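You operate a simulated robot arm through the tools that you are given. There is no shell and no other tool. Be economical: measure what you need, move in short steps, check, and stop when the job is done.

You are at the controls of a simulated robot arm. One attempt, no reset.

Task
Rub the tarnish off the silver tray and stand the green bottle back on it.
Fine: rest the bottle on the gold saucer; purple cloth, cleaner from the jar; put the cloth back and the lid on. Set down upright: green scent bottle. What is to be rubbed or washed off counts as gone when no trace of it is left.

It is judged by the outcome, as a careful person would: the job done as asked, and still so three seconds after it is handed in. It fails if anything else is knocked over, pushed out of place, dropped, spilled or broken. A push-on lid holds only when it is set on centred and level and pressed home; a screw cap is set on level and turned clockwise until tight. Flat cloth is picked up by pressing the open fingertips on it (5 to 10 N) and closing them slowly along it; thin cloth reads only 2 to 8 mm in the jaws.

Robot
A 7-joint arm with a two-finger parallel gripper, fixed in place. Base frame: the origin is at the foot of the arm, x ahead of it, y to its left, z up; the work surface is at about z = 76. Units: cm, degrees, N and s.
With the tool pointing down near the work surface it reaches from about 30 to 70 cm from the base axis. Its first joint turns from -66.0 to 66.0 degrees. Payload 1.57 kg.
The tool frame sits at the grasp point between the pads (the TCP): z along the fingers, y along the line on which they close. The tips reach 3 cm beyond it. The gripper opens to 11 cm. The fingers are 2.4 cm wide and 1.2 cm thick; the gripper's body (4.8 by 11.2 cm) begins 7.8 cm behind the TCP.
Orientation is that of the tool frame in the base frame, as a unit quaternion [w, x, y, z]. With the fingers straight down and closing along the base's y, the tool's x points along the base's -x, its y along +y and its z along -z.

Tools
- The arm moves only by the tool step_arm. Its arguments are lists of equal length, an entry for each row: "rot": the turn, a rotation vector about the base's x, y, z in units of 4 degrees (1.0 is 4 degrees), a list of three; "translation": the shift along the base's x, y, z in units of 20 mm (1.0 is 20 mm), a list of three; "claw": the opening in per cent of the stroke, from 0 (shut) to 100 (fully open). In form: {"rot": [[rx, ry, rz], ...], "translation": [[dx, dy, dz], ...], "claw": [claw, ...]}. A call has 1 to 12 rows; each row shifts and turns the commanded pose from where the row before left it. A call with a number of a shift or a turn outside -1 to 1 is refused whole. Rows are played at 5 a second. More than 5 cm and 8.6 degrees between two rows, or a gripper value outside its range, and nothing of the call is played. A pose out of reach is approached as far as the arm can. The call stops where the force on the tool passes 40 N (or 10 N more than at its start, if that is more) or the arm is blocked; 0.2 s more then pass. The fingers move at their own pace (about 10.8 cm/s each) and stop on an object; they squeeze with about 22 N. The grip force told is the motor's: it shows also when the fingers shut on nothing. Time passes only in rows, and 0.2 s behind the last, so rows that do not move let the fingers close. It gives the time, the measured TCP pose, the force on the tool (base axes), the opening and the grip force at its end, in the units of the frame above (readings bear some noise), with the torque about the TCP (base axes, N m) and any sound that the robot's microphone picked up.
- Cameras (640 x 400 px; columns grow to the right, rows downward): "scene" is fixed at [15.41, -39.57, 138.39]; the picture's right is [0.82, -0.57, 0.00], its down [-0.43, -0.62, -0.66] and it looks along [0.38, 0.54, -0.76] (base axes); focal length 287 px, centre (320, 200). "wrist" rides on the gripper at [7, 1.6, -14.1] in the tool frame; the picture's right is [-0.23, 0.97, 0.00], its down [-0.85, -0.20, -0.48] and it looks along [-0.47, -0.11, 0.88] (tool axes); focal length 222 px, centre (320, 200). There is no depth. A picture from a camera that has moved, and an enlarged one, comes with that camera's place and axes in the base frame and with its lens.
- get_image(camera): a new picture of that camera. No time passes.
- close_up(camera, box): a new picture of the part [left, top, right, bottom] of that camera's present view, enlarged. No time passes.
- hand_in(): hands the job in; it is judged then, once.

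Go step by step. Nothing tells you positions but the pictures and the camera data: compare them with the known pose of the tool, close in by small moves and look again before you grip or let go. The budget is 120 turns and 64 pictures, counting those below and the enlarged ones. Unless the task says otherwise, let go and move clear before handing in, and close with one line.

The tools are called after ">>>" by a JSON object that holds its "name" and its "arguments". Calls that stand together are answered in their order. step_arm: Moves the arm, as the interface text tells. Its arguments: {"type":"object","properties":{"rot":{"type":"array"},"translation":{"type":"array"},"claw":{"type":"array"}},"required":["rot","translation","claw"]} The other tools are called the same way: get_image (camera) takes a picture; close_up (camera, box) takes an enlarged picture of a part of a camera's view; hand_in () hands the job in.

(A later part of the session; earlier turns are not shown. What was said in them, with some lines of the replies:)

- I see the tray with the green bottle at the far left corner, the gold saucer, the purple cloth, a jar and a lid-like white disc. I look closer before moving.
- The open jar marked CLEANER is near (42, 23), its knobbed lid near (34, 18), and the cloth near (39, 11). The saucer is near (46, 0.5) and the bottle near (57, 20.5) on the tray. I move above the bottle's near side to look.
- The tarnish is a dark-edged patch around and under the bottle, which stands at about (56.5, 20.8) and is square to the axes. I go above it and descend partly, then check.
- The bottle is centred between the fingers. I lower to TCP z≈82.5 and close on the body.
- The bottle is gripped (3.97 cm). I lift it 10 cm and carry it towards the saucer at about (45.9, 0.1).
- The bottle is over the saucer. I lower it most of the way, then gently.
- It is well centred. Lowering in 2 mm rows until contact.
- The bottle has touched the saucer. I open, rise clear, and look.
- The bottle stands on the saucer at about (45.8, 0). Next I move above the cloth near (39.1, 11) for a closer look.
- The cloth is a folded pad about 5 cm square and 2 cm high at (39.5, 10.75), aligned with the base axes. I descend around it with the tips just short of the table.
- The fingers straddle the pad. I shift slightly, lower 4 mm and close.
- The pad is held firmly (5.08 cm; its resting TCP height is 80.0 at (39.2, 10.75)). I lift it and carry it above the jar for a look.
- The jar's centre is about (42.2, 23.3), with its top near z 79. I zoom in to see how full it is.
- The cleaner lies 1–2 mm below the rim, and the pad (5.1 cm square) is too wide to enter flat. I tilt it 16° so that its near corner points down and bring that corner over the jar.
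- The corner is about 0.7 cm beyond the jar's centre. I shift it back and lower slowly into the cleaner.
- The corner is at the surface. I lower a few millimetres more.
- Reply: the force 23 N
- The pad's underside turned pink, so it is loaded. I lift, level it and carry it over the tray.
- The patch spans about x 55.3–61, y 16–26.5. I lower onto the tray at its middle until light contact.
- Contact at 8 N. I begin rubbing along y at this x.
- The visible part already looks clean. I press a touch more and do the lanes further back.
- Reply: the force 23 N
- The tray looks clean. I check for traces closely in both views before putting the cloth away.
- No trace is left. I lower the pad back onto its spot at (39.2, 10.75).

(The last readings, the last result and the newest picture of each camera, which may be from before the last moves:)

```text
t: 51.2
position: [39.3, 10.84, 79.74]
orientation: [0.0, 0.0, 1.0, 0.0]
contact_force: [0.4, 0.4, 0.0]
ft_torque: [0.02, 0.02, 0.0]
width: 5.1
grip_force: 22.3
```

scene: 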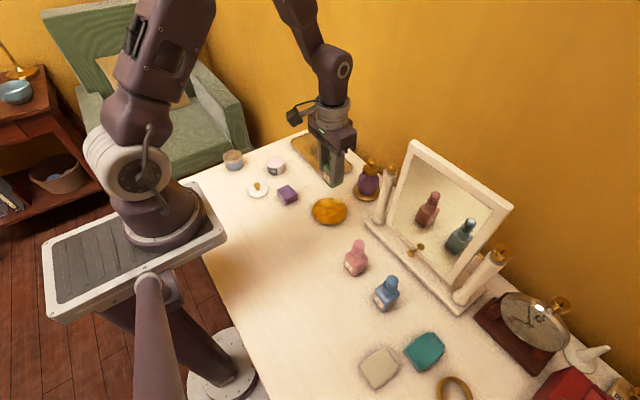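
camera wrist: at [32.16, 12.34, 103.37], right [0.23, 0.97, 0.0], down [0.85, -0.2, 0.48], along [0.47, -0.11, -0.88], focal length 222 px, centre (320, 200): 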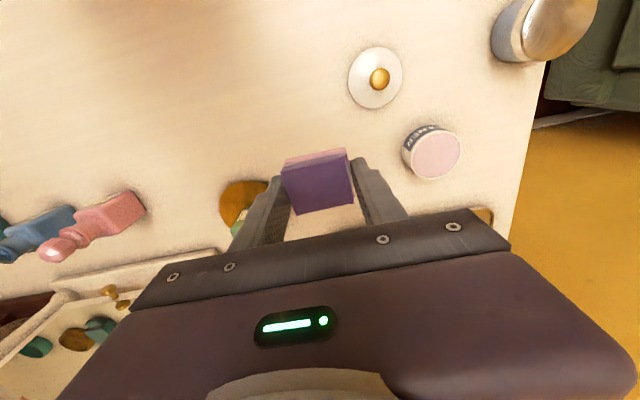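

>>> {"name": "step_arm", "arguments": {"rot": [[0, 0, 0], [0, 0, 0], [0, 0, 0]], "translation": [[0, 0, -0.06], [0, 0, -0.06], [0, 0, 0]], "claw": [10, 10, 10]}}

>>> {"name": "close_up", "arguments": {"camera": "scene", "box": [265, 170, 315, 210]}}

```text
t: 52.0
position: [39.24, 10.82, 79.63]
orientation: [0.0, 0.0, 1.0, 0.0]
contact_force: [-0.5, -1.2, -0.9]
ft_torque: [-0.02, -0.03, 0.01]
width: 5.1
grip_force: 21.8
```

```text
10.00 times, centred on (290, 190) of scene
camera zoom: at [15.41, -39.57, 138.39], right [0.82, -0.57, 0.0], down [-0.43, -0.62, -0.66], along [0.38, 0.54, -0.76], focal length 2868 px, centre (620, 300)
```

zoom: 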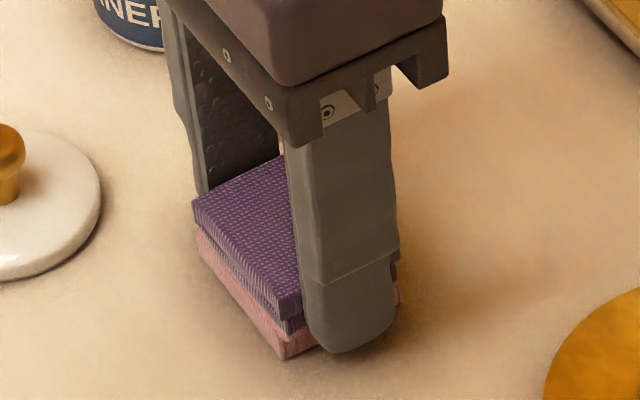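

>>> {"name": "step_arm", "arguments": {"rot": [[0, 0, 0], [0, 0, 0], [0, 0, 0]], "translation": [[0, 0, -0.05], [0, 0, -0.05], [0, 0, 0]], "claw": [10, 10, 10]}}

```text
t: 52.8
position: [39.19, 10.68, 79.5]
orientation: [0.0, 0.001, 1.0, 0.0]
contact_force: [-1.0, -0.6, 25.5]
ft_torque: [-0.03, 0.03, -0.02]
width: 5.08
grip_force: 22.3
```

The pad is down. I release, rise and go above the lid near (33.6, 18.1).

>>> {"name": "step_arm", "arguments": {"rot": [[0, 0, 0], [0, 0, 0], [0, 0, 0], [0, 0, 0], [0, 0, 0], [0, 0, 0], [0, 0, 0], [0, 0, 0], [0, 0, 0], [0, 0, 0], [0, 0, 0], [0, 0, 0]], "translation": [[0, 0, 0.05], [0, 0, 0], [0, 0, 0], [0, 0, 0.5], [0, 0, 1], [0, 0, 1], [0, 0, 1], [-0.7, 0.8, 0.5], [-0.7, 0.9, 0], [-0.7, 0.9, 0], [-0.7, 0.9, 0], [0, 0.2, 0]], "claw": [50, 60, 70, 70, 70, 70, 70, 70, 70, 70, 70, 70]}}

>>> {"name": "close_up", "arguments": {"camera": "wrist", "box": [220, 80, 420, 205]}}

>>> {"name": "close_up", "arguments": {"camera": "scene", "box": [230, 140, 320, 210]}}

```text
t: 55.4
position: [33.65, 18.19, 87.48]
orientation: [0.0, 0.0, 1.0, 0.001]
contact_force: [0.0, 0.2, 0.2]
ft_torque: [-0.02, 0.0, 0.04]
width: 7.7
grip_force: 0.0
```

```text
3.20 times, centred on (320, 142) of wrist
camera zoom: at [26.68, 19.88, 101.55], right [0.23, 0.97, 0.0], down [0.85, -0.2, 0.48], along [0.47, -0.11, -0.88], focal length 711 px, centre (320, 384)
```

zoom: 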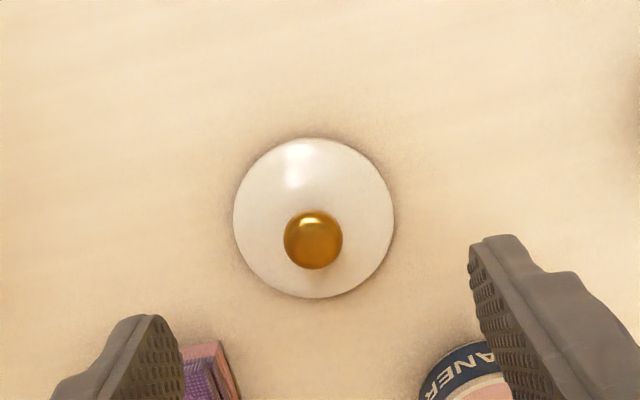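

```text
5.71 times, centred on (275, 175) of scene
camera zoom: at [15.41, -39.57, 138.39], right [0.82, -0.57, 0.0], down [-0.43, -0.62, -0.66], along [0.38, 0.54, -0.76], focal length 1639 px, centre (577, 343)
```

zoom: 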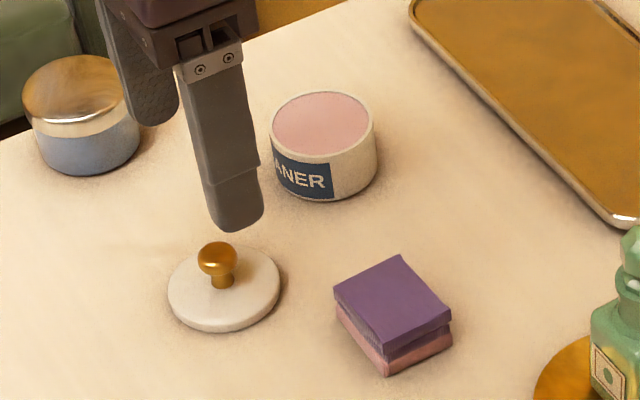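

The cloth is back in place. The lid's knob is at (33.55, 18.05). I descend with the fingertips just above the disc and grip the knob.

>>> {"name": "step_arm", "arguments": {"rot": [[0, 0, 0], [0, 0, 0], [0, 0, 0], [0, 0, 0], [0, 0, 0], [0, 0, 0]], "translation": [[-0.05, -0.06, -0.6], [0, 0, -1], [0, 0, -1], [0, 0, -0.7], [0, 0, -0.2], [0, 0, 0]], "claw": [70, 70, 60, 60, 50, 50]}}

>>> {"name": "close_up", "arguments": {"camera": "scene", "box": [240, 170, 280, 202]}}

```text
t: 56.8
position: [33.56, 17.92, 80.62]
orientation: [0.0, -0.001, 1.0, -0.001]
contact_force: [-0.8, -0.5, 0.5]
ft_torque: [-0.01, -0.01, -0.03]
width: 5.52
grip_force: 0.1
```

```text
12.50 times, centred on (260, 186) of scene
camera zoom: at [15.41, -39.57, 138.39], right [0.82, -0.57, 0.0], down [-0.43, -0.62, -0.66], along [0.38, 0.54, -0.76], focal length 3584 px, centre (1070, 375)
```

zoom: 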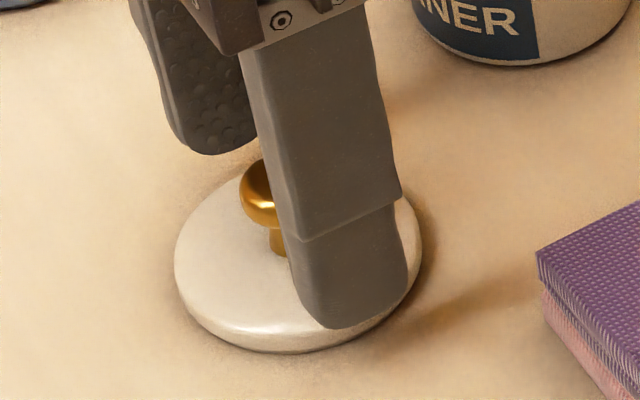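

The fingers line up with the knob; I close on it.

>>> {"name": "step_arm", "arguments": {"rot": [[0, 0, 0], [0, 0, 0], [0, 0, 0], [0, 0, 0], [0, 0, 0], [0, 0, 0]], "translation": [[0, 0.05, -0.15], [0, 0, 0], [0, 0, 0], [0, 0, 0], [0, 0, 0], [0, 0, 0]], "claw": [50, 35, 25, 15, 5, 0]}}

>>> {"name": "step_arm", "arguments": {"rot": [[0, 0, 0], [0, 0, 0], [0, 0, 0], [0, 0, 0], [0, 0, 0]], "translation": [[0, 0, 0.3], [0, 0, 0.7], [0, 0, 1], [0, 0, 1], [0, 0, 0]], "claw": [0, 0, 0, 0, 0]}}

>>> {"name": "close_up", "arguments": {"camera": "scene", "box": [230, 140, 310, 200]}}

>>> {"name": "close_up", "arguments": {"camera": "wrist", "box": [240, 90, 440, 215]}}

```text
t: 58.2
position: [33.45, 17.98, 80.19]
orientation: [0.0, -0.001, 1.0, 0.0]
contact_force: [-0.5, 0.4, 1.3]
ft_torque: [0.03, 0.0, 0.01]
width: 1.84
grip_force: 21.5
```

```text
t: 59.4
position: [33.51, 18.04, 86.04]
orientation: [0.0, 0.001, 1.0, 0.0]
contact_force: [0.0, 1.1, 0.8]
ft_torque: [0.02, 0.01, -0.04]
width: 1.83
grip_force: 21.6
```

```text
6.67 times, centred on (270, 170) of scene
camera zoom: at [15.41, -39.57, 138.39], right [0.82, -0.57, 0.0], down [-0.43, -0.62, -0.66], along [0.38, 0.54, -0.76], focal length 1912 px, centre (653, 400)
```

zoom: 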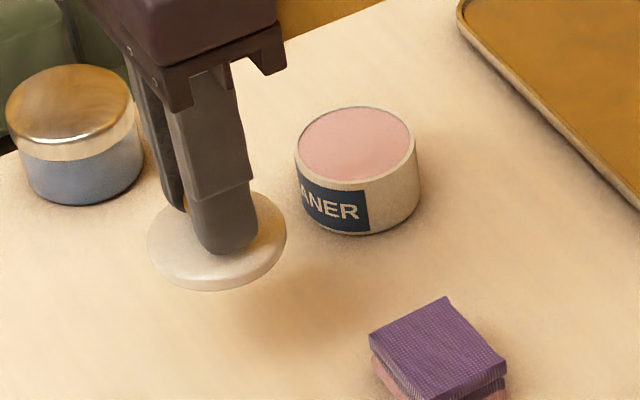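

```text
3.20 times, centred on (340, 152) of wrist
camera zoom: at [26.58, 19.76, 100.23], right [0.23, 0.97, 0.0], down [0.86, -0.2, 0.48], along [0.47, -0.11, -0.88], focal length 711 px, centre (256, 352)
```

zoom: 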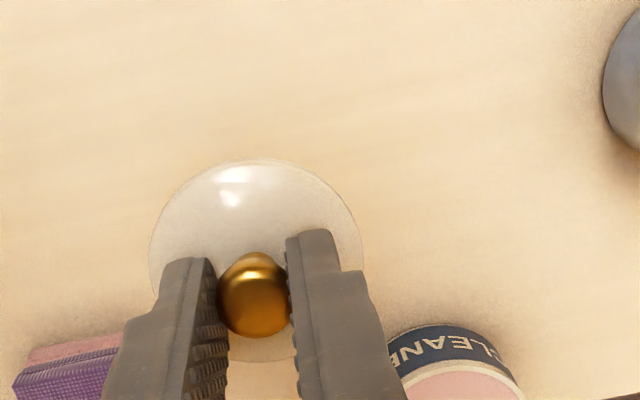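

The lid is held level. I carry it over the jar at about (42.1, 23.3).

>>> {"name": "step_arm", "arguments": {"rot": [[0, 0, 0], [0, 0, 0], [0, 0, 0], [0, 0, 0], [0, 0, 0], [0, 0, 0], [0, 0, 0], [0, 0, 0]], "translation": [[0, 0, 0.7], [0.72, 0.44, 0], [0.72, 0.44, 0], [0.72, 0.44, 0], [0.72, 0.44, 0], [0.72, 0.44, 0], [0.7, 0.43, 0], [0, 0, -0.7]], "claw": [0, 0, 0, 0, 0, 0, 0, 0]}}

>>> {"name": "close_up", "arguments": {"camera": "scene", "box": [245, 135, 305, 180]}}

>>> {"name": "close_up", "arguments": {"camera": "wrist", "box": [240, 90, 400, 215]}}

```text
t: 61.2
position: [42.13, 23.45, 86.23]
orientation: [0.001, 0.0, 1.0, 0.0]
contact_force: [-1.0, 0.6, -0.8]
ft_torque: [0.02, -0.01, -0.01]
width: 1.81
grip_force: 22.2
```

```text
8.89 times, centred on (275, 158) of scene
camera zoom: at [15.41, -39.57, 138.39], right [0.82, -0.57, 0.0], down [-0.43, -0.62, -0.66], along [0.38, 0.54, -0.76], focal length 2549 px, centre (720, 578)
```

zoom: 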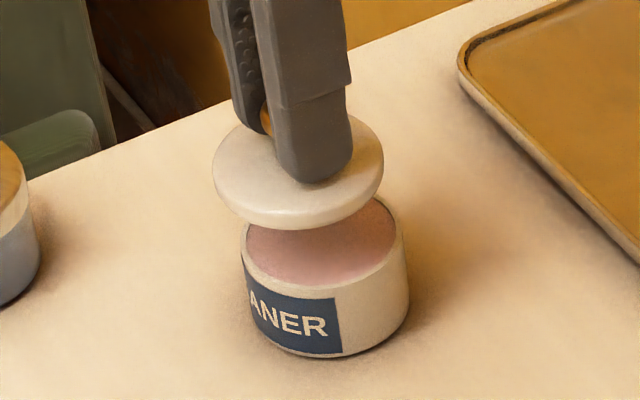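

```text
3.20 times, centred on (320, 152) of wrist
camera zoom: at [35.23, 25.11, 100.31], right [0.23, 0.97, 0.0], down [0.85, -0.2, 0.48], along [0.47, -0.11, -0.88], focal length 711 px, centre (320, 352)
```

zoom: 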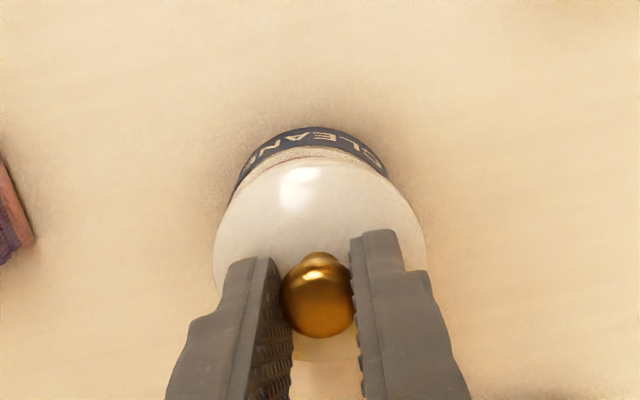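

The lid is a few millimetres off the jar's centre. I shift by (+0.36, −0.5) cm, lower a little and re-measure.

>>> {"name": "step_arm", "arguments": {"rot": [[0, 0, 0], [0, 0, 0], [0, 0, 0]], "translation": [[0.18, -0.27, 0], [0, 0, -0.7], [0, 0, 0]], "claw": [0, 0, 0]}}

>>> {"name": "close_up", "arguments": {"camera": "scene", "box": [257, 148, 297, 178]}}

>>> {"name": "close_up", "arguments": {"camera": "wrist", "box": [270, 110, 370, 185]}}

```text
t: 62.0
position: [42.42, 22.81, 84.86]
orientation: [0.0, 0.0, 1.0, 0.0]
contact_force: [0.5, 0.2, -1.1]
ft_torque: [-0.01, -0.01, -0.01]
width: 1.84
grip_force: 22.2
```

```text
13.33 times, centred on (277, 163) of scene
camera zoom: at [15.41, -39.57, 138.39], right [0.82, -0.57, 0.0], down [-0.43, -0.62, -0.66], along [0.38, 0.54, -0.76], focal length 3823 px, centre (893, 693)
```

zoom: 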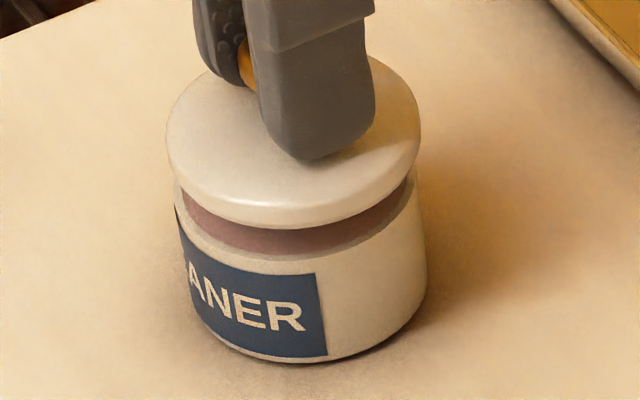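

```text
5.33 times, centred on (320, 148) of wrist
camera zoom: at [35.55, 24.51, 98.9], right [0.23, 0.97, 0.0], down [0.85, -0.2, 0.48], along [0.47, -0.11, -0.88], focal length 1185 px, centre (320, 480)
```

zoom: 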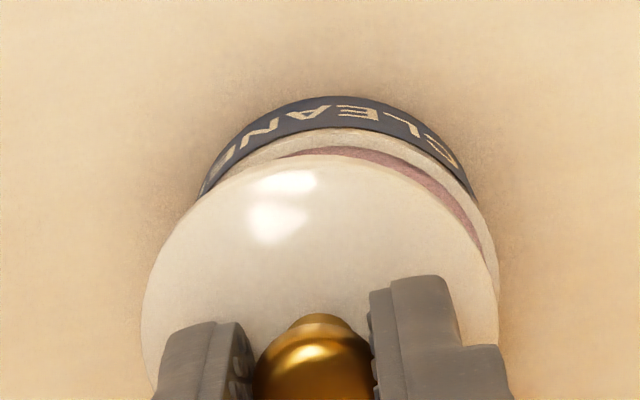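

Still about 2 mm off. I nudge (+0.1, +0.2) cm and lower closer for a finer check.

>>> {"name": "step_arm", "arguments": {"rot": [[0, 0, 0], [0, 0, 0], [0, 0, 0], [0, 0, 0]], "translation": [[0.06, 0.1, 0], [0, 0, -0.2], [0, 0, -0.2], [0, 0, 0]], "claw": [0, 0, 0, 0]}}

>>> {"name": "close_up", "arguments": {"camera": "scene", "box": [257, 148, 297, 178]}}

>>> {"name": "close_up", "arguments": {"camera": "wrist", "box": [270, 110, 370, 185]}}

```text
t: 63.0
position: [42.5, 23.06, 83.98]
orientation: [0.001, -0.001, 1.0, 0.0]
contact_force: [0.2, -0.6, -0.7]
ft_torque: [-0.01, 0.02, -0.02]
width: 1.82
grip_force: 21.9
```

```text
13.33 times, centred on (277, 163) of scene
camera zoom: at [15.41, -39.57, 138.39], right [0.82, -0.57, 0.0], down [-0.43, -0.62, -0.66], along [0.38, 0.54, -0.76], focal length 3823 px, centre (893, 693)
```

zoom: 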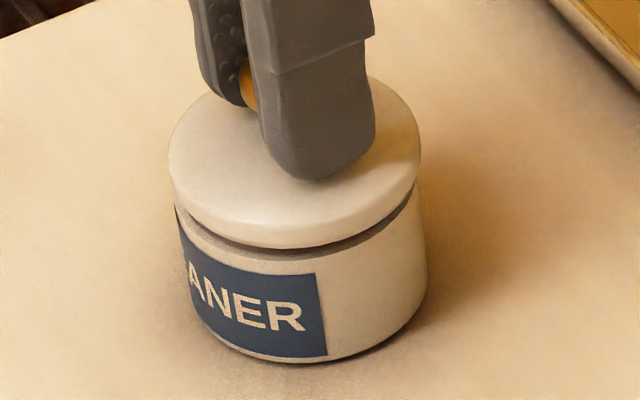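

```text
5.33 times, centred on (320, 148) of wrist
camera zoom: at [35.59, 24.75, 98.11], right [0.23, 0.97, 0.0], down [0.85, -0.2, 0.48], along [0.47, -0.11, -0.88], focal length 1185 px, centre (320, 480)
```

zoom: 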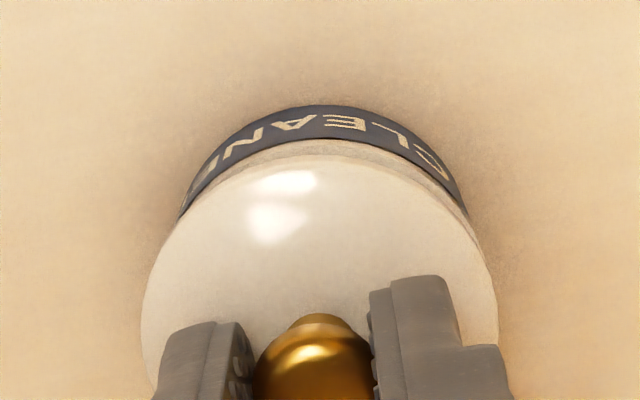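

Nearly aligned; a final 0.8 mm nudge in x, then I lower slowly to contact.

>>> {"name": "step_arm", "arguments": {"rot": [[0, 0, 0], [0, 0, 0], [0, 0, 0], [0, 0, 0]], "translation": [[0.04, 0, 0], [0, 0, -0.1], [0, 0, -0.1], [0, 0, 0]], "claw": [0, 0, 0, 0]}}

>>> {"name": "close_up", "arguments": {"camera": "scene", "box": [257, 148, 297, 178]}}

```text
t: 64.0
position: [42.6, 23.11, 83.45]
orientation: [0.0, 0.0, 1.0, 0.0]
contact_force: [-0.4, 0.5, -0.2]
ft_torque: [0.04, 0.02, 0.04]
width: 1.83
grip_force: 22.1
```

```text
13.33 times, centred on (277, 163) of scene
camera zoom: at [15.41, -39.57, 138.39], right [0.82, -0.57, 0.0], down [-0.43, -0.62, -0.66], along [0.38, 0.54, -0.76], focal length 3823 px, centre (893, 693)
```

zoom: 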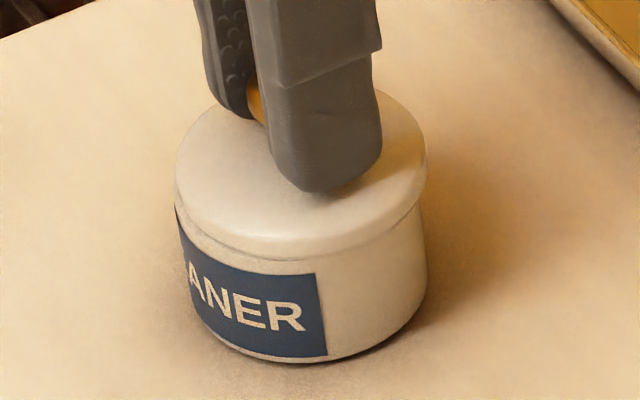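

Aligned. Now pressing down gently.

>>> {"name": "step_arm", "arguments": {"rot": [[0, 0, 0], [0, 0, 0], [0, 0, 0], [0, 0, 0]], "translation": [[0, 0, -0.06], [0, 0, -0.06], [0, 0, -0.04], [0, 0, 0]], "claw": [0, 0, 0, 0]}}

```text
t: 65.0
position: [42.78, 23.07, 83.28]
orientation: [0.0, 0.0, 1.0, 0.001]
contact_force: [-8.2, 7.3, 24.0]
ft_torque: [0.17, 0.13, 0.04]
width: 1.82
grip_force: 21.7
heard: snap
```

I heard a snap. Checking how the lid sits.

>>> {"name": "close_up", "arguments": {"camera": "scene", "box": [257, 148, 297, 178]}}

>>> {"name": "step_arm", "arguments": {"rot": [[0, 0, 0], [0, 0, 0], [0, 0, 0]], "translation": [[-0.04, 0.02, 0], [0, 0, 0], [0, 0, 0]], "claw": [0, 0, 0]}}

```text
13.33 times, centred on (277, 163) of scene
camera zoom: at [15.36, -39.57, 138.4], right [0.82, -0.57, 0.0], down [-0.43, -0.62, -0.66], along [0.38, 0.54, -0.75], focal length 3823 px, centre (893, 693)
```

zoom: 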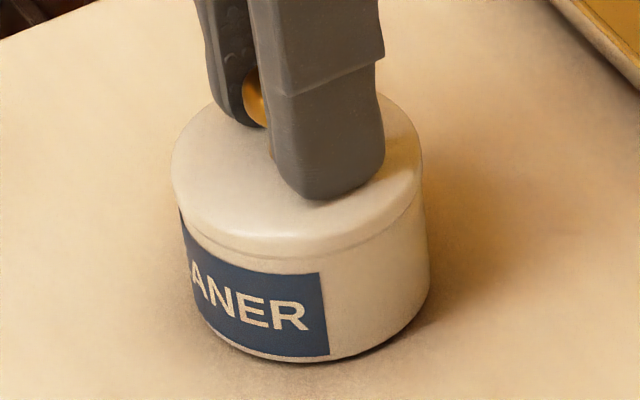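

```text
t: 65.8
position: [42.72, 23.13, 83.26]
orientation: [0.001, 0.0, 1.0, 0.0]
contact_force: [0.2, 5.8, 20.3]
ft_torque: [0.11, -0.34, 0.06]
width: 1.82
grip_force: 21.7
```

>>> {"name": "step_arm", "arguments": {"rot": [[0, 0, 0], [0, 0, 0], [0, 0, 0], [0, 0, 0], [0, 0, 0], [0, 0, 0], [0, 0, 0]], "translation": [[0, 0, 0.06], [0, 0, 0], [0, 0, 0], [0, 0, 0.5], [0, 0, 1], [0, 0, 1], [0, 0, 0]], "claw": [20, 35, 45, 45, 45, 45, 45]}}

>>> {"name": "close_up", "arguments": {"camera": "scene", "box": [257, 148, 297, 178]}}

>>> {"name": "close_up", "arguments": {"camera": "wrist", "box": [270, 110, 370, 185]}}

```text
t: 67.4
position: [42.62, 23.14, 88.43]
orientation: [0.0, 0.001, 1.0, 0.0]
contact_force: [-0.7, -0.5, -0.2]
ft_torque: [0.0, 0.03, 0.02]
width: 4.97
grip_force: 0.0
```

```text
13.33 times, centred on (277, 163) of scene
camera zoom: at [15.41, -39.57, 138.39], right [0.82, -0.57, 0.0], down [-0.43, -0.62, -0.66], along [0.38, 0.54, -0.76], focal length 3823 px, centre (893, 693)
```

zoom: 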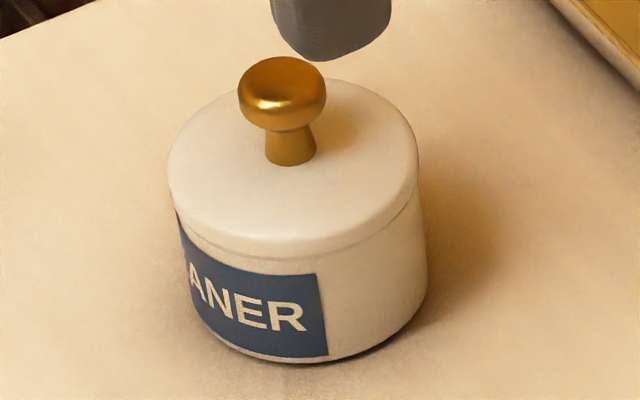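

```text
5.33 times, centred on (320, 148) of wrist
camera zoom: at [35.63, 24.78, 102.52], right [0.23, 0.97, 0.0], down [0.85, -0.2, 0.48], along [0.47, -0.11, -0.88], focal length 1185 px, centre (320, 480)
```

zoom: 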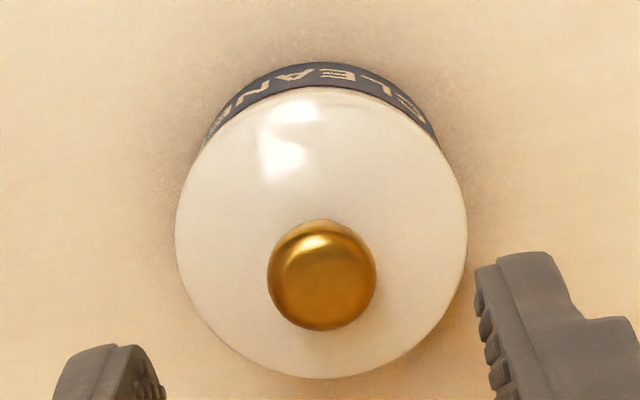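

The lid looks seated. To be sure it is home, I close the fingers and press straight down on the knob.

>>> {"name": "step_arm", "arguments": {"rot": [[0, 0, 0], [0, 0, 0], [0, 0, 0], [0, 0, 0], [0, 0, 0], [0, 0, 0], [0, 0, 0]], "translation": [[0, 0, 0], [0, 0, 0], [-0.02, 0, -0.5], [0, 0, -0.5], [0, 0, -0.2], [0, 0, -0.2], [0, 0, 0]], "claw": [20, 0, 0, 0, 0, 0, 0]}}

```text
t: 69.0
position: [42.5, 23.05, 85.55]
orientation: [0.0, 0.0, 1.0, 0.0]
contact_force: [0.2, -0.1, 0.9]
ft_torque: [0.01, -0.03, -0.01]
width: 0.0
grip_force: 20.8
```

>>> {"name": "step_arm", "arguments": {"rot": [[0, 0, 0], [0, 0, 0], [0, 0, 0], [0, 0, 0], [0, 0, 0]], "translation": [[0, 0, -0.1], [0, 0, -0.08], [0, 0, -0.08], [0, 0, -0.08], [0, 0, 0]], "claw": [0, 0, 0, 0, 0]}}

```text
t: 69.7
position: [42.47, 22.96, 85.28]
orientation: [0.001, 0.0, 1.0, 0.0]
contact_force: [-5.1, -3.3, 18.1]
ft_torque: [-0.08, 0.18, 0.0]
width: 0.0
grip_force: 21.6
stopped in row 3: the force on the tool passed its limit at 47 N (the readings are from after the stop); the commanded pose is now the measured one
```

It took over 40 N without moving further, so it is home. I rise, check, and go back toward the bottle.

>>> {"name": "step_arm", "arguments": {"rot": [[0, 0, 0], [0, 0, 0], [0, 0, 0], [0, 0, 0], [0, 0, 0], [0, 0, 0], [0, 0, 0], [0, 0, 0]], "translation": [[0, 0, 0.3], [0, 0, 1], [0, 0, 1], [0, 0, 1], [0, 0, 1], [0, 0, 1], [0.5, 0, 1], [0, 0, 0]], "claw": [0, 0, 0, 40, 60, 70, 70, 70]}}

>>> {"name": "close_up", "arguments": {"camera": "scene", "box": [257, 148, 297, 178]}}

>>> {"name": "get_image", "arguments": {"camera": "wrist"}}

```text
t: 71.5
position: [43.57, 22.89, 97.92]
orientation: [0.001, 0.001, 1.0, 0.001]
contact_force: [-0.4, 0.6, 0.2]
ft_torque: [0.0, -0.02, -0.02]
width: 7.69
grip_force: 0.0
```

```text
13.33 times, centred on (277, 163) of scene
camera zoom: at [15.41, -39.57, 138.39], right [0.82, -0.57, 0.0], down [-0.43, -0.62, -0.66], along [0.38, 0.54, -0.76], focal length 3823 px, centre (893, 693)
```

zoom: 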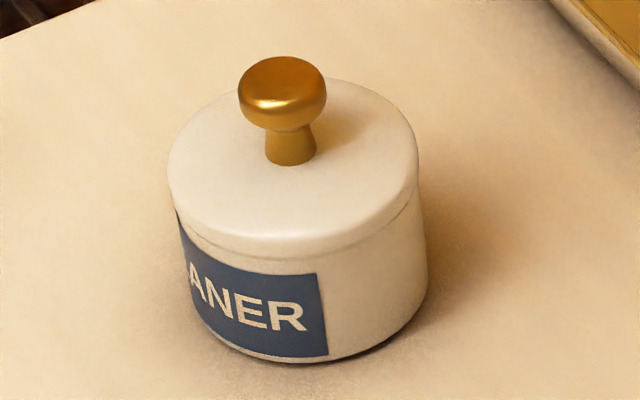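

```text
10 pictures are left
camera wrist: at [36.64, 24.65, 112.1], right [0.23, 0.97, 0.0], down [0.85, -0.2, 0.48], along [0.47, -0.11, -0.88], focal length 222 px, centre (320, 200)
```

wrist: 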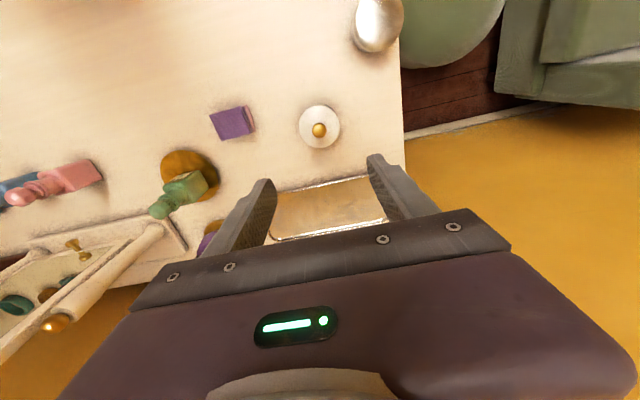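

The lid is on and the tray is clean from this angle too. I go back above the bottle at (45.8, 0) with the fingers open.

>>> {"name": "step_arm", "arguments": {"rot": [[0, 0, 0], [0, 0, 0], [0, 0, 0], [0, 0, 0], [0, 0, 0], [0, 0, 0], [0, 0, 0], [0, 0, 0], [0, 0, 0], [0, 0, 0], [0, 0, 0], [0, 0, 0]], "translation": [[0.1, -0.95, 0], [0.1, -0.95, 0], [0.1, -0.95, 0], [0.1, -0.95, 0], [0.1, -0.95, 0], [0.1, -0.95, 0], [0.1, -0.95, 0], [0.1, -0.95, 0], [0.1, -0.95, 0], [0.1, -0.95, 0], [0.1, -0.95, 0], [0, -0.95, 0]], "claw": [70, 70, 70, 70, 70, 70, 70, 70, 70, 70, 70, 75]}}

>>> {"name": "step_arm", "arguments": {"rot": [[0, 0, 0], [0, 0, 0], [0, 0, 0], [0, 0, 0]], "translation": [[0.02, 0, -1], [0, 0, -1], [0, 0, -0.5], [0, 0, 0]], "claw": [75, 75, 75, 75]}}

>>> {"name": "close_up", "arguments": {"camera": "wrist", "box": [220, 80, 420, 205]}}

```text
t: 74.1
position: [45.72, 0.21, 97.86]
orientation: [0.001, 0.0, 1.0, 0.0]
contact_force: [-0.5, 0.3, 0.0]
ft_torque: [0.0, -0.01, -0.01]
width: 8.26
grip_force: 0.1
```

```text
t: 75.1
position: [45.8, 0.07, 92.91]
orientation: [0.001, 0.0, 1.0, 0.0]
contact_force: [0.8, -0.2, -1.0]
ft_torque: [0.0, -0.03, -0.02]
width: 8.25
grip_force: 0.0
```

```text
3.20 times, centred on (320, 142) of wrist
camera zoom: at [38.89, 1.8, 106.96], right [0.23, 0.97, 0.0], down [0.85, -0.2, 0.48], along [0.47, -0.11, -0.88], focal length 711 px, centre (320, 384)
```

zoom: 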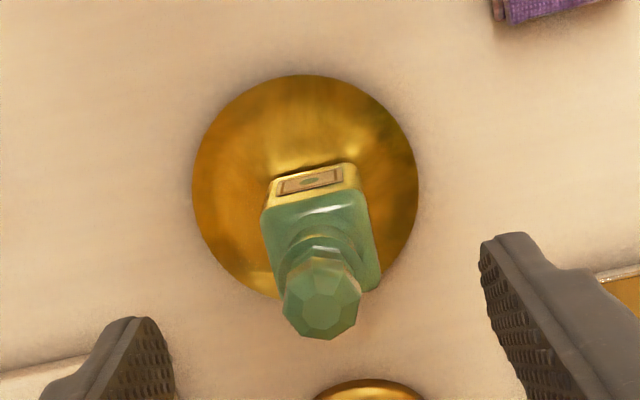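

The bottle is centred. I descend to z≈82.25, grip and lift.

>>> {"name": "step_arm", "arguments": {"rot": [[0, 0, 0], [0, 0, 0], [0, 0, 0], [0, 0, 0], [0, 0, 0], [0, 0, 0], [0, 0, 0], [0, 0, 0], [0, 0, 0], [0, 0, 0], [0, 0, 0], [0, 0, 0]], "translation": [[0, 0, -1], [0, 0, -1], [0, 0, -1], [0, 0, -1], [0, 0, -1], [0, 0, -0.32], [0, 0, 0], [0, 0, 0], [0, 0, 0], [0, 0, 0], [0, 0, 0], [0, 0, 0]], "claw": [75, 75, 75, 75, 75, 70, 60, 50, 45, 35, 20, 10]}}

>>> {"name": "step_arm", "arguments": {"rot": [[0, 0, 0], [0, 0, 0], [0, 0, 0], [0, 0, 0], [0, 0, 0], [0, 0, 0]], "translation": [[0, 0, 0.3], [0, 0, 0.7], [0, 0, 1], [0, 0, 1], [0, 0, 1], [0, 0, 1]], "claw": [10, 10, 10, 10, 10, 10]}}

```text
t: 77.7
position: [45.75, 0.36, 82.05]
orientation: [0.001, 0.0, 1.0, -0.001]
contact_force: [0.5, -0.9, -0.5]
ft_torque: [-0.08, -0.02, 0.02]
width: 3.97
grip_force: 21.7
```

```text
t: 79.1
position: [45.77, 0.21, 92.36]
orientation: [0.001, 0.0, 1.0, 0.0]
contact_force: [-0.7, 0.3, -2.5]
ft_torque: [-0.04, 0.01, 0.0]
width: 3.98
grip_force: 22.1
```

The bottle is held. I carry it back over the tray.

>>> {"name": "step_arm", "arguments": {"rot": [[0, 0, 0], [0, 0, 0], [0, 0, 0], [0, 0, 0], [0, 0, 0], [0, 0, 0], [0, 0, 0], [0, 0, 0], [0, 0, 0], [0, 0, 0], [0, 0, 0], [0, 0, 0]], "translation": [[0, 0.6, 0], [0.1, 0.9, 0], [0.1, 0.95, 0], [0.3, 0.95, 0], [0.4, 0.95, 0], [0.6, 0.95, 0], [0.7, 0.95, 0], [0.8, 0.95, 0], [0.8, 0.95, 0], [0.8, 0.95, 0], [0.7, 0.9, 0], [0.3, 0.35, 0]], "claw": [10, 10, 10, 10, 10, 10, 10, 10, 10, 10, 10, 10]}}

>>> {"name": "step_arm", "arguments": {"rot": [[0, 0, 0], [0, 0, 0], [0, 0, 0], [0, 0, 0], [0, 0, 0], [0, 0, 0]], "translation": [[0, 0, -0.5], [0, 0, -1], [0, 0, -1], [0, 0, -1], [0, 0, -0.9], [0, 0, 0]], "claw": [10, 10, 10, 10, 10, 10]}}

>>> {"name": "close_up", "arguments": {"camera": "scene", "box": [270, 100, 370, 190]}}

```text
t: 81.7
position: [57.03, 20.96, 92.3]
orientation: [0.0, 0.001, 1.0, 0.0]
contact_force: [-1.3, -0.1, -2.5]
ft_torque: [0.02, 0.02, -0.01]
width: 3.97
grip_force: 22.4
```

```text
t: 83.1
position: [57.1, 21.05, 83.57]
orientation: [0.001, 0.0, 1.0, 0.0]
contact_force: [0.6, -0.1, -2.6]
ft_torque: [0.01, -0.03, 0.0]
width: 3.95
grip_force: 21.9
```

```text
4.44 times, centred on (320, 145) of scene
camera zoom: at [15.42, -39.57, 138.39], right [0.82, -0.57, 0.0], down [-0.43, -0.62, -0.66], along [0.38, 0.54, -0.76], focal length 1274 px, centre (320, 444)
```

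zoom: 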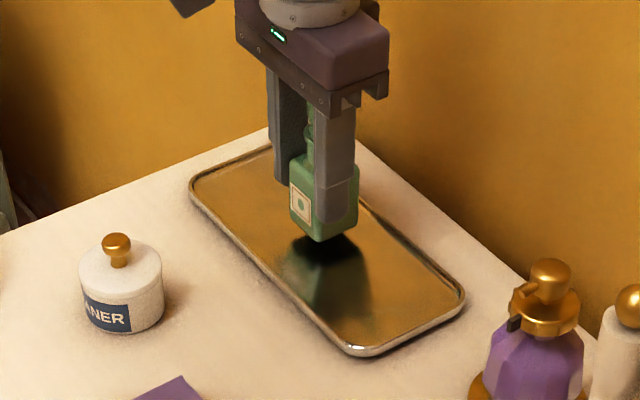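

Above the tray, upright. Lowering slowly to contact.

>>> {"name": "step_arm", "arguments": {"rot": [[0, 0, 0], [0, 0, 0], [0, 0, 0], [0, 0, 0], [0, 0, 0], [0, 0, 0]], "translation": [[0, 0, -0.15], [0, 0, -0.15], [0, 0, -0.1], [0, 0, -0.08], [0, 0, -0.06], [0, 0, 0]], "claw": [10, 10, 10, 10, 10, 10]}}

```text
t: 84.5
position: [57.07, 21.13, 82.57]
orientation: [0.001, 0.001, 1.0, 0.001]
contact_force: [-3.9, -1.8, 13.2]
ft_torque: [-0.09, 0.03, 0.02]
width: 3.98
grip_force: 21.8
```

Contact made. I release and rise clear.

>>> {"name": "step_arm", "arguments": {"rot": [[0, 0, 0], [0, 0, 0], [0, 0, 0], [0, 0, 0], [0, 0, 0], [0, 0, 0], [0, 0, 0], [0, 0, 0], [0, 0, 0], [0, 0, 0], [0, 0, 0], [0, 0, 0]], "translation": [[0, 0, 0.05], [0, 0, 0], [0, 0, 0], [0, 0, 0], [0, 0, 0.5], [0, 0, 1], [0, 0, 1], [0, 0, 1], [0, 0, 1], [0, 0, 1], [0, 0, 1], [0, 0, 1]], "claw": [10, 45, 55, 75, 75, 75, 75, 75, 75, 75, 75, 75]}}

>>> {"name": "step_arm", "arguments": {"rot": [[0, 0, 0], [0, 0, 0], [0, 0, 0], [0, 0, 0], [0, 0, 0], [0, 0, 0]], "translation": [[-1, 0, 0.5], [-1, 0, 0.5], [-1, 0, 0.5], [-1, 0, 0], [-0.5, 0, 0], [0, 0, 0]], "claw": [75, 75, 75, 75, 75, 75]}}

>>> {"name": "close_up", "arguments": {"camera": "wrist", "box": [240, 90, 440, 230]}}

>>> {"name": "close_up", "arguments": {"camera": "scene", "box": [280, 110, 360, 185]}}

>>> {"name": "get_image", "arguments": {"camera": "scene"}}

```text
t: 87.1
position: [57.04, 21.1, 97.53]
orientation: [0.0, 0.0, 1.0, 0.0]
contact_force: [-0.2, -0.1, 0.1]
ft_torque: [-0.02, 0.02, 0.01]
width: 8.27
grip_force: 0.1
```

```text
t: 88.5
position: [48.05, 21.14, 100.44]
orientation: [0.001, 0.0, 1.0, 0.001]
contact_force: [-0.1, 0.5, 0.4]
ft_torque: [0.04, 0.0, -0.01]
width: 8.26
grip_force: 0.1
```

```text
2.86 times, centred on (340, 160) of wrist
camera zoom: at [41.12, 22.8, 114.58], right [0.23, 0.97, 0.0], down [0.85, -0.2, 0.48], along [0.47, -0.11, -0.88], focal length 635 px, centre (263, 314)
```

zoom: 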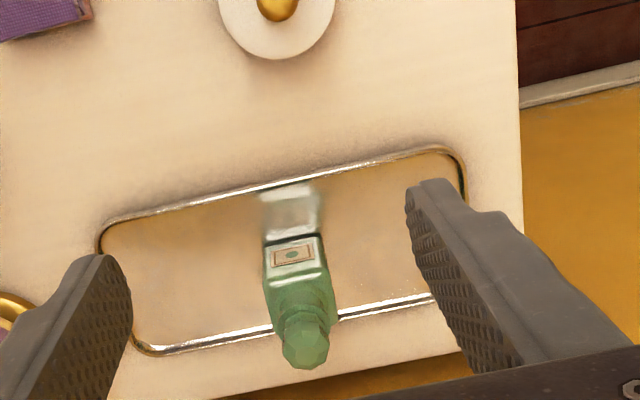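

```text
5.33 times, centred on (320, 148) of scene
camera zoom: at [15.41, -39.57, 138.39], right [0.82, -0.57, 0.0], down [-0.43, -0.62, -0.66], along [0.38, 0.54, -0.76], focal length 1529 px, centre (320, 480)
```

zoom: 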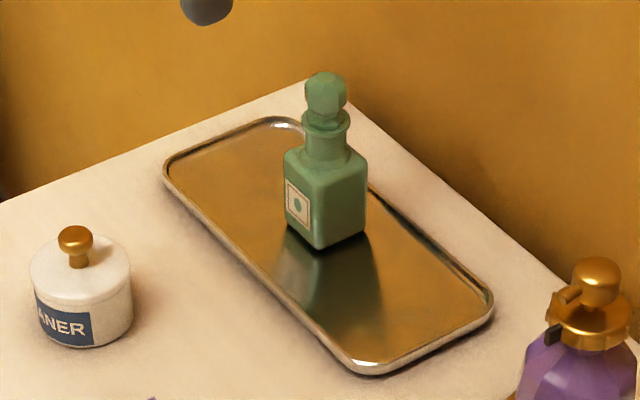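

```text
5 pictures are left
```

scene: 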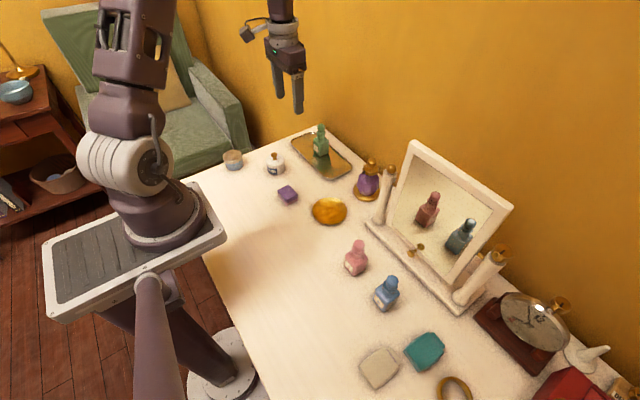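

The tray shows no tarnish in either view, and the green bottle stands upright on it. The cloth is back, the lid is on, nothing else has moved, and the arm is clear, so I hand in.

>>> {"name": "hand_in", "arguments": {}}

```text
The job is handed in.
```

The silver tray is rubbed clean, with no tarnish visible in either camera view, and the green bottle stands upright on it. The purple cloth is back in its place and the lid is pressed home on the cleaner jar; I have handed the job in.
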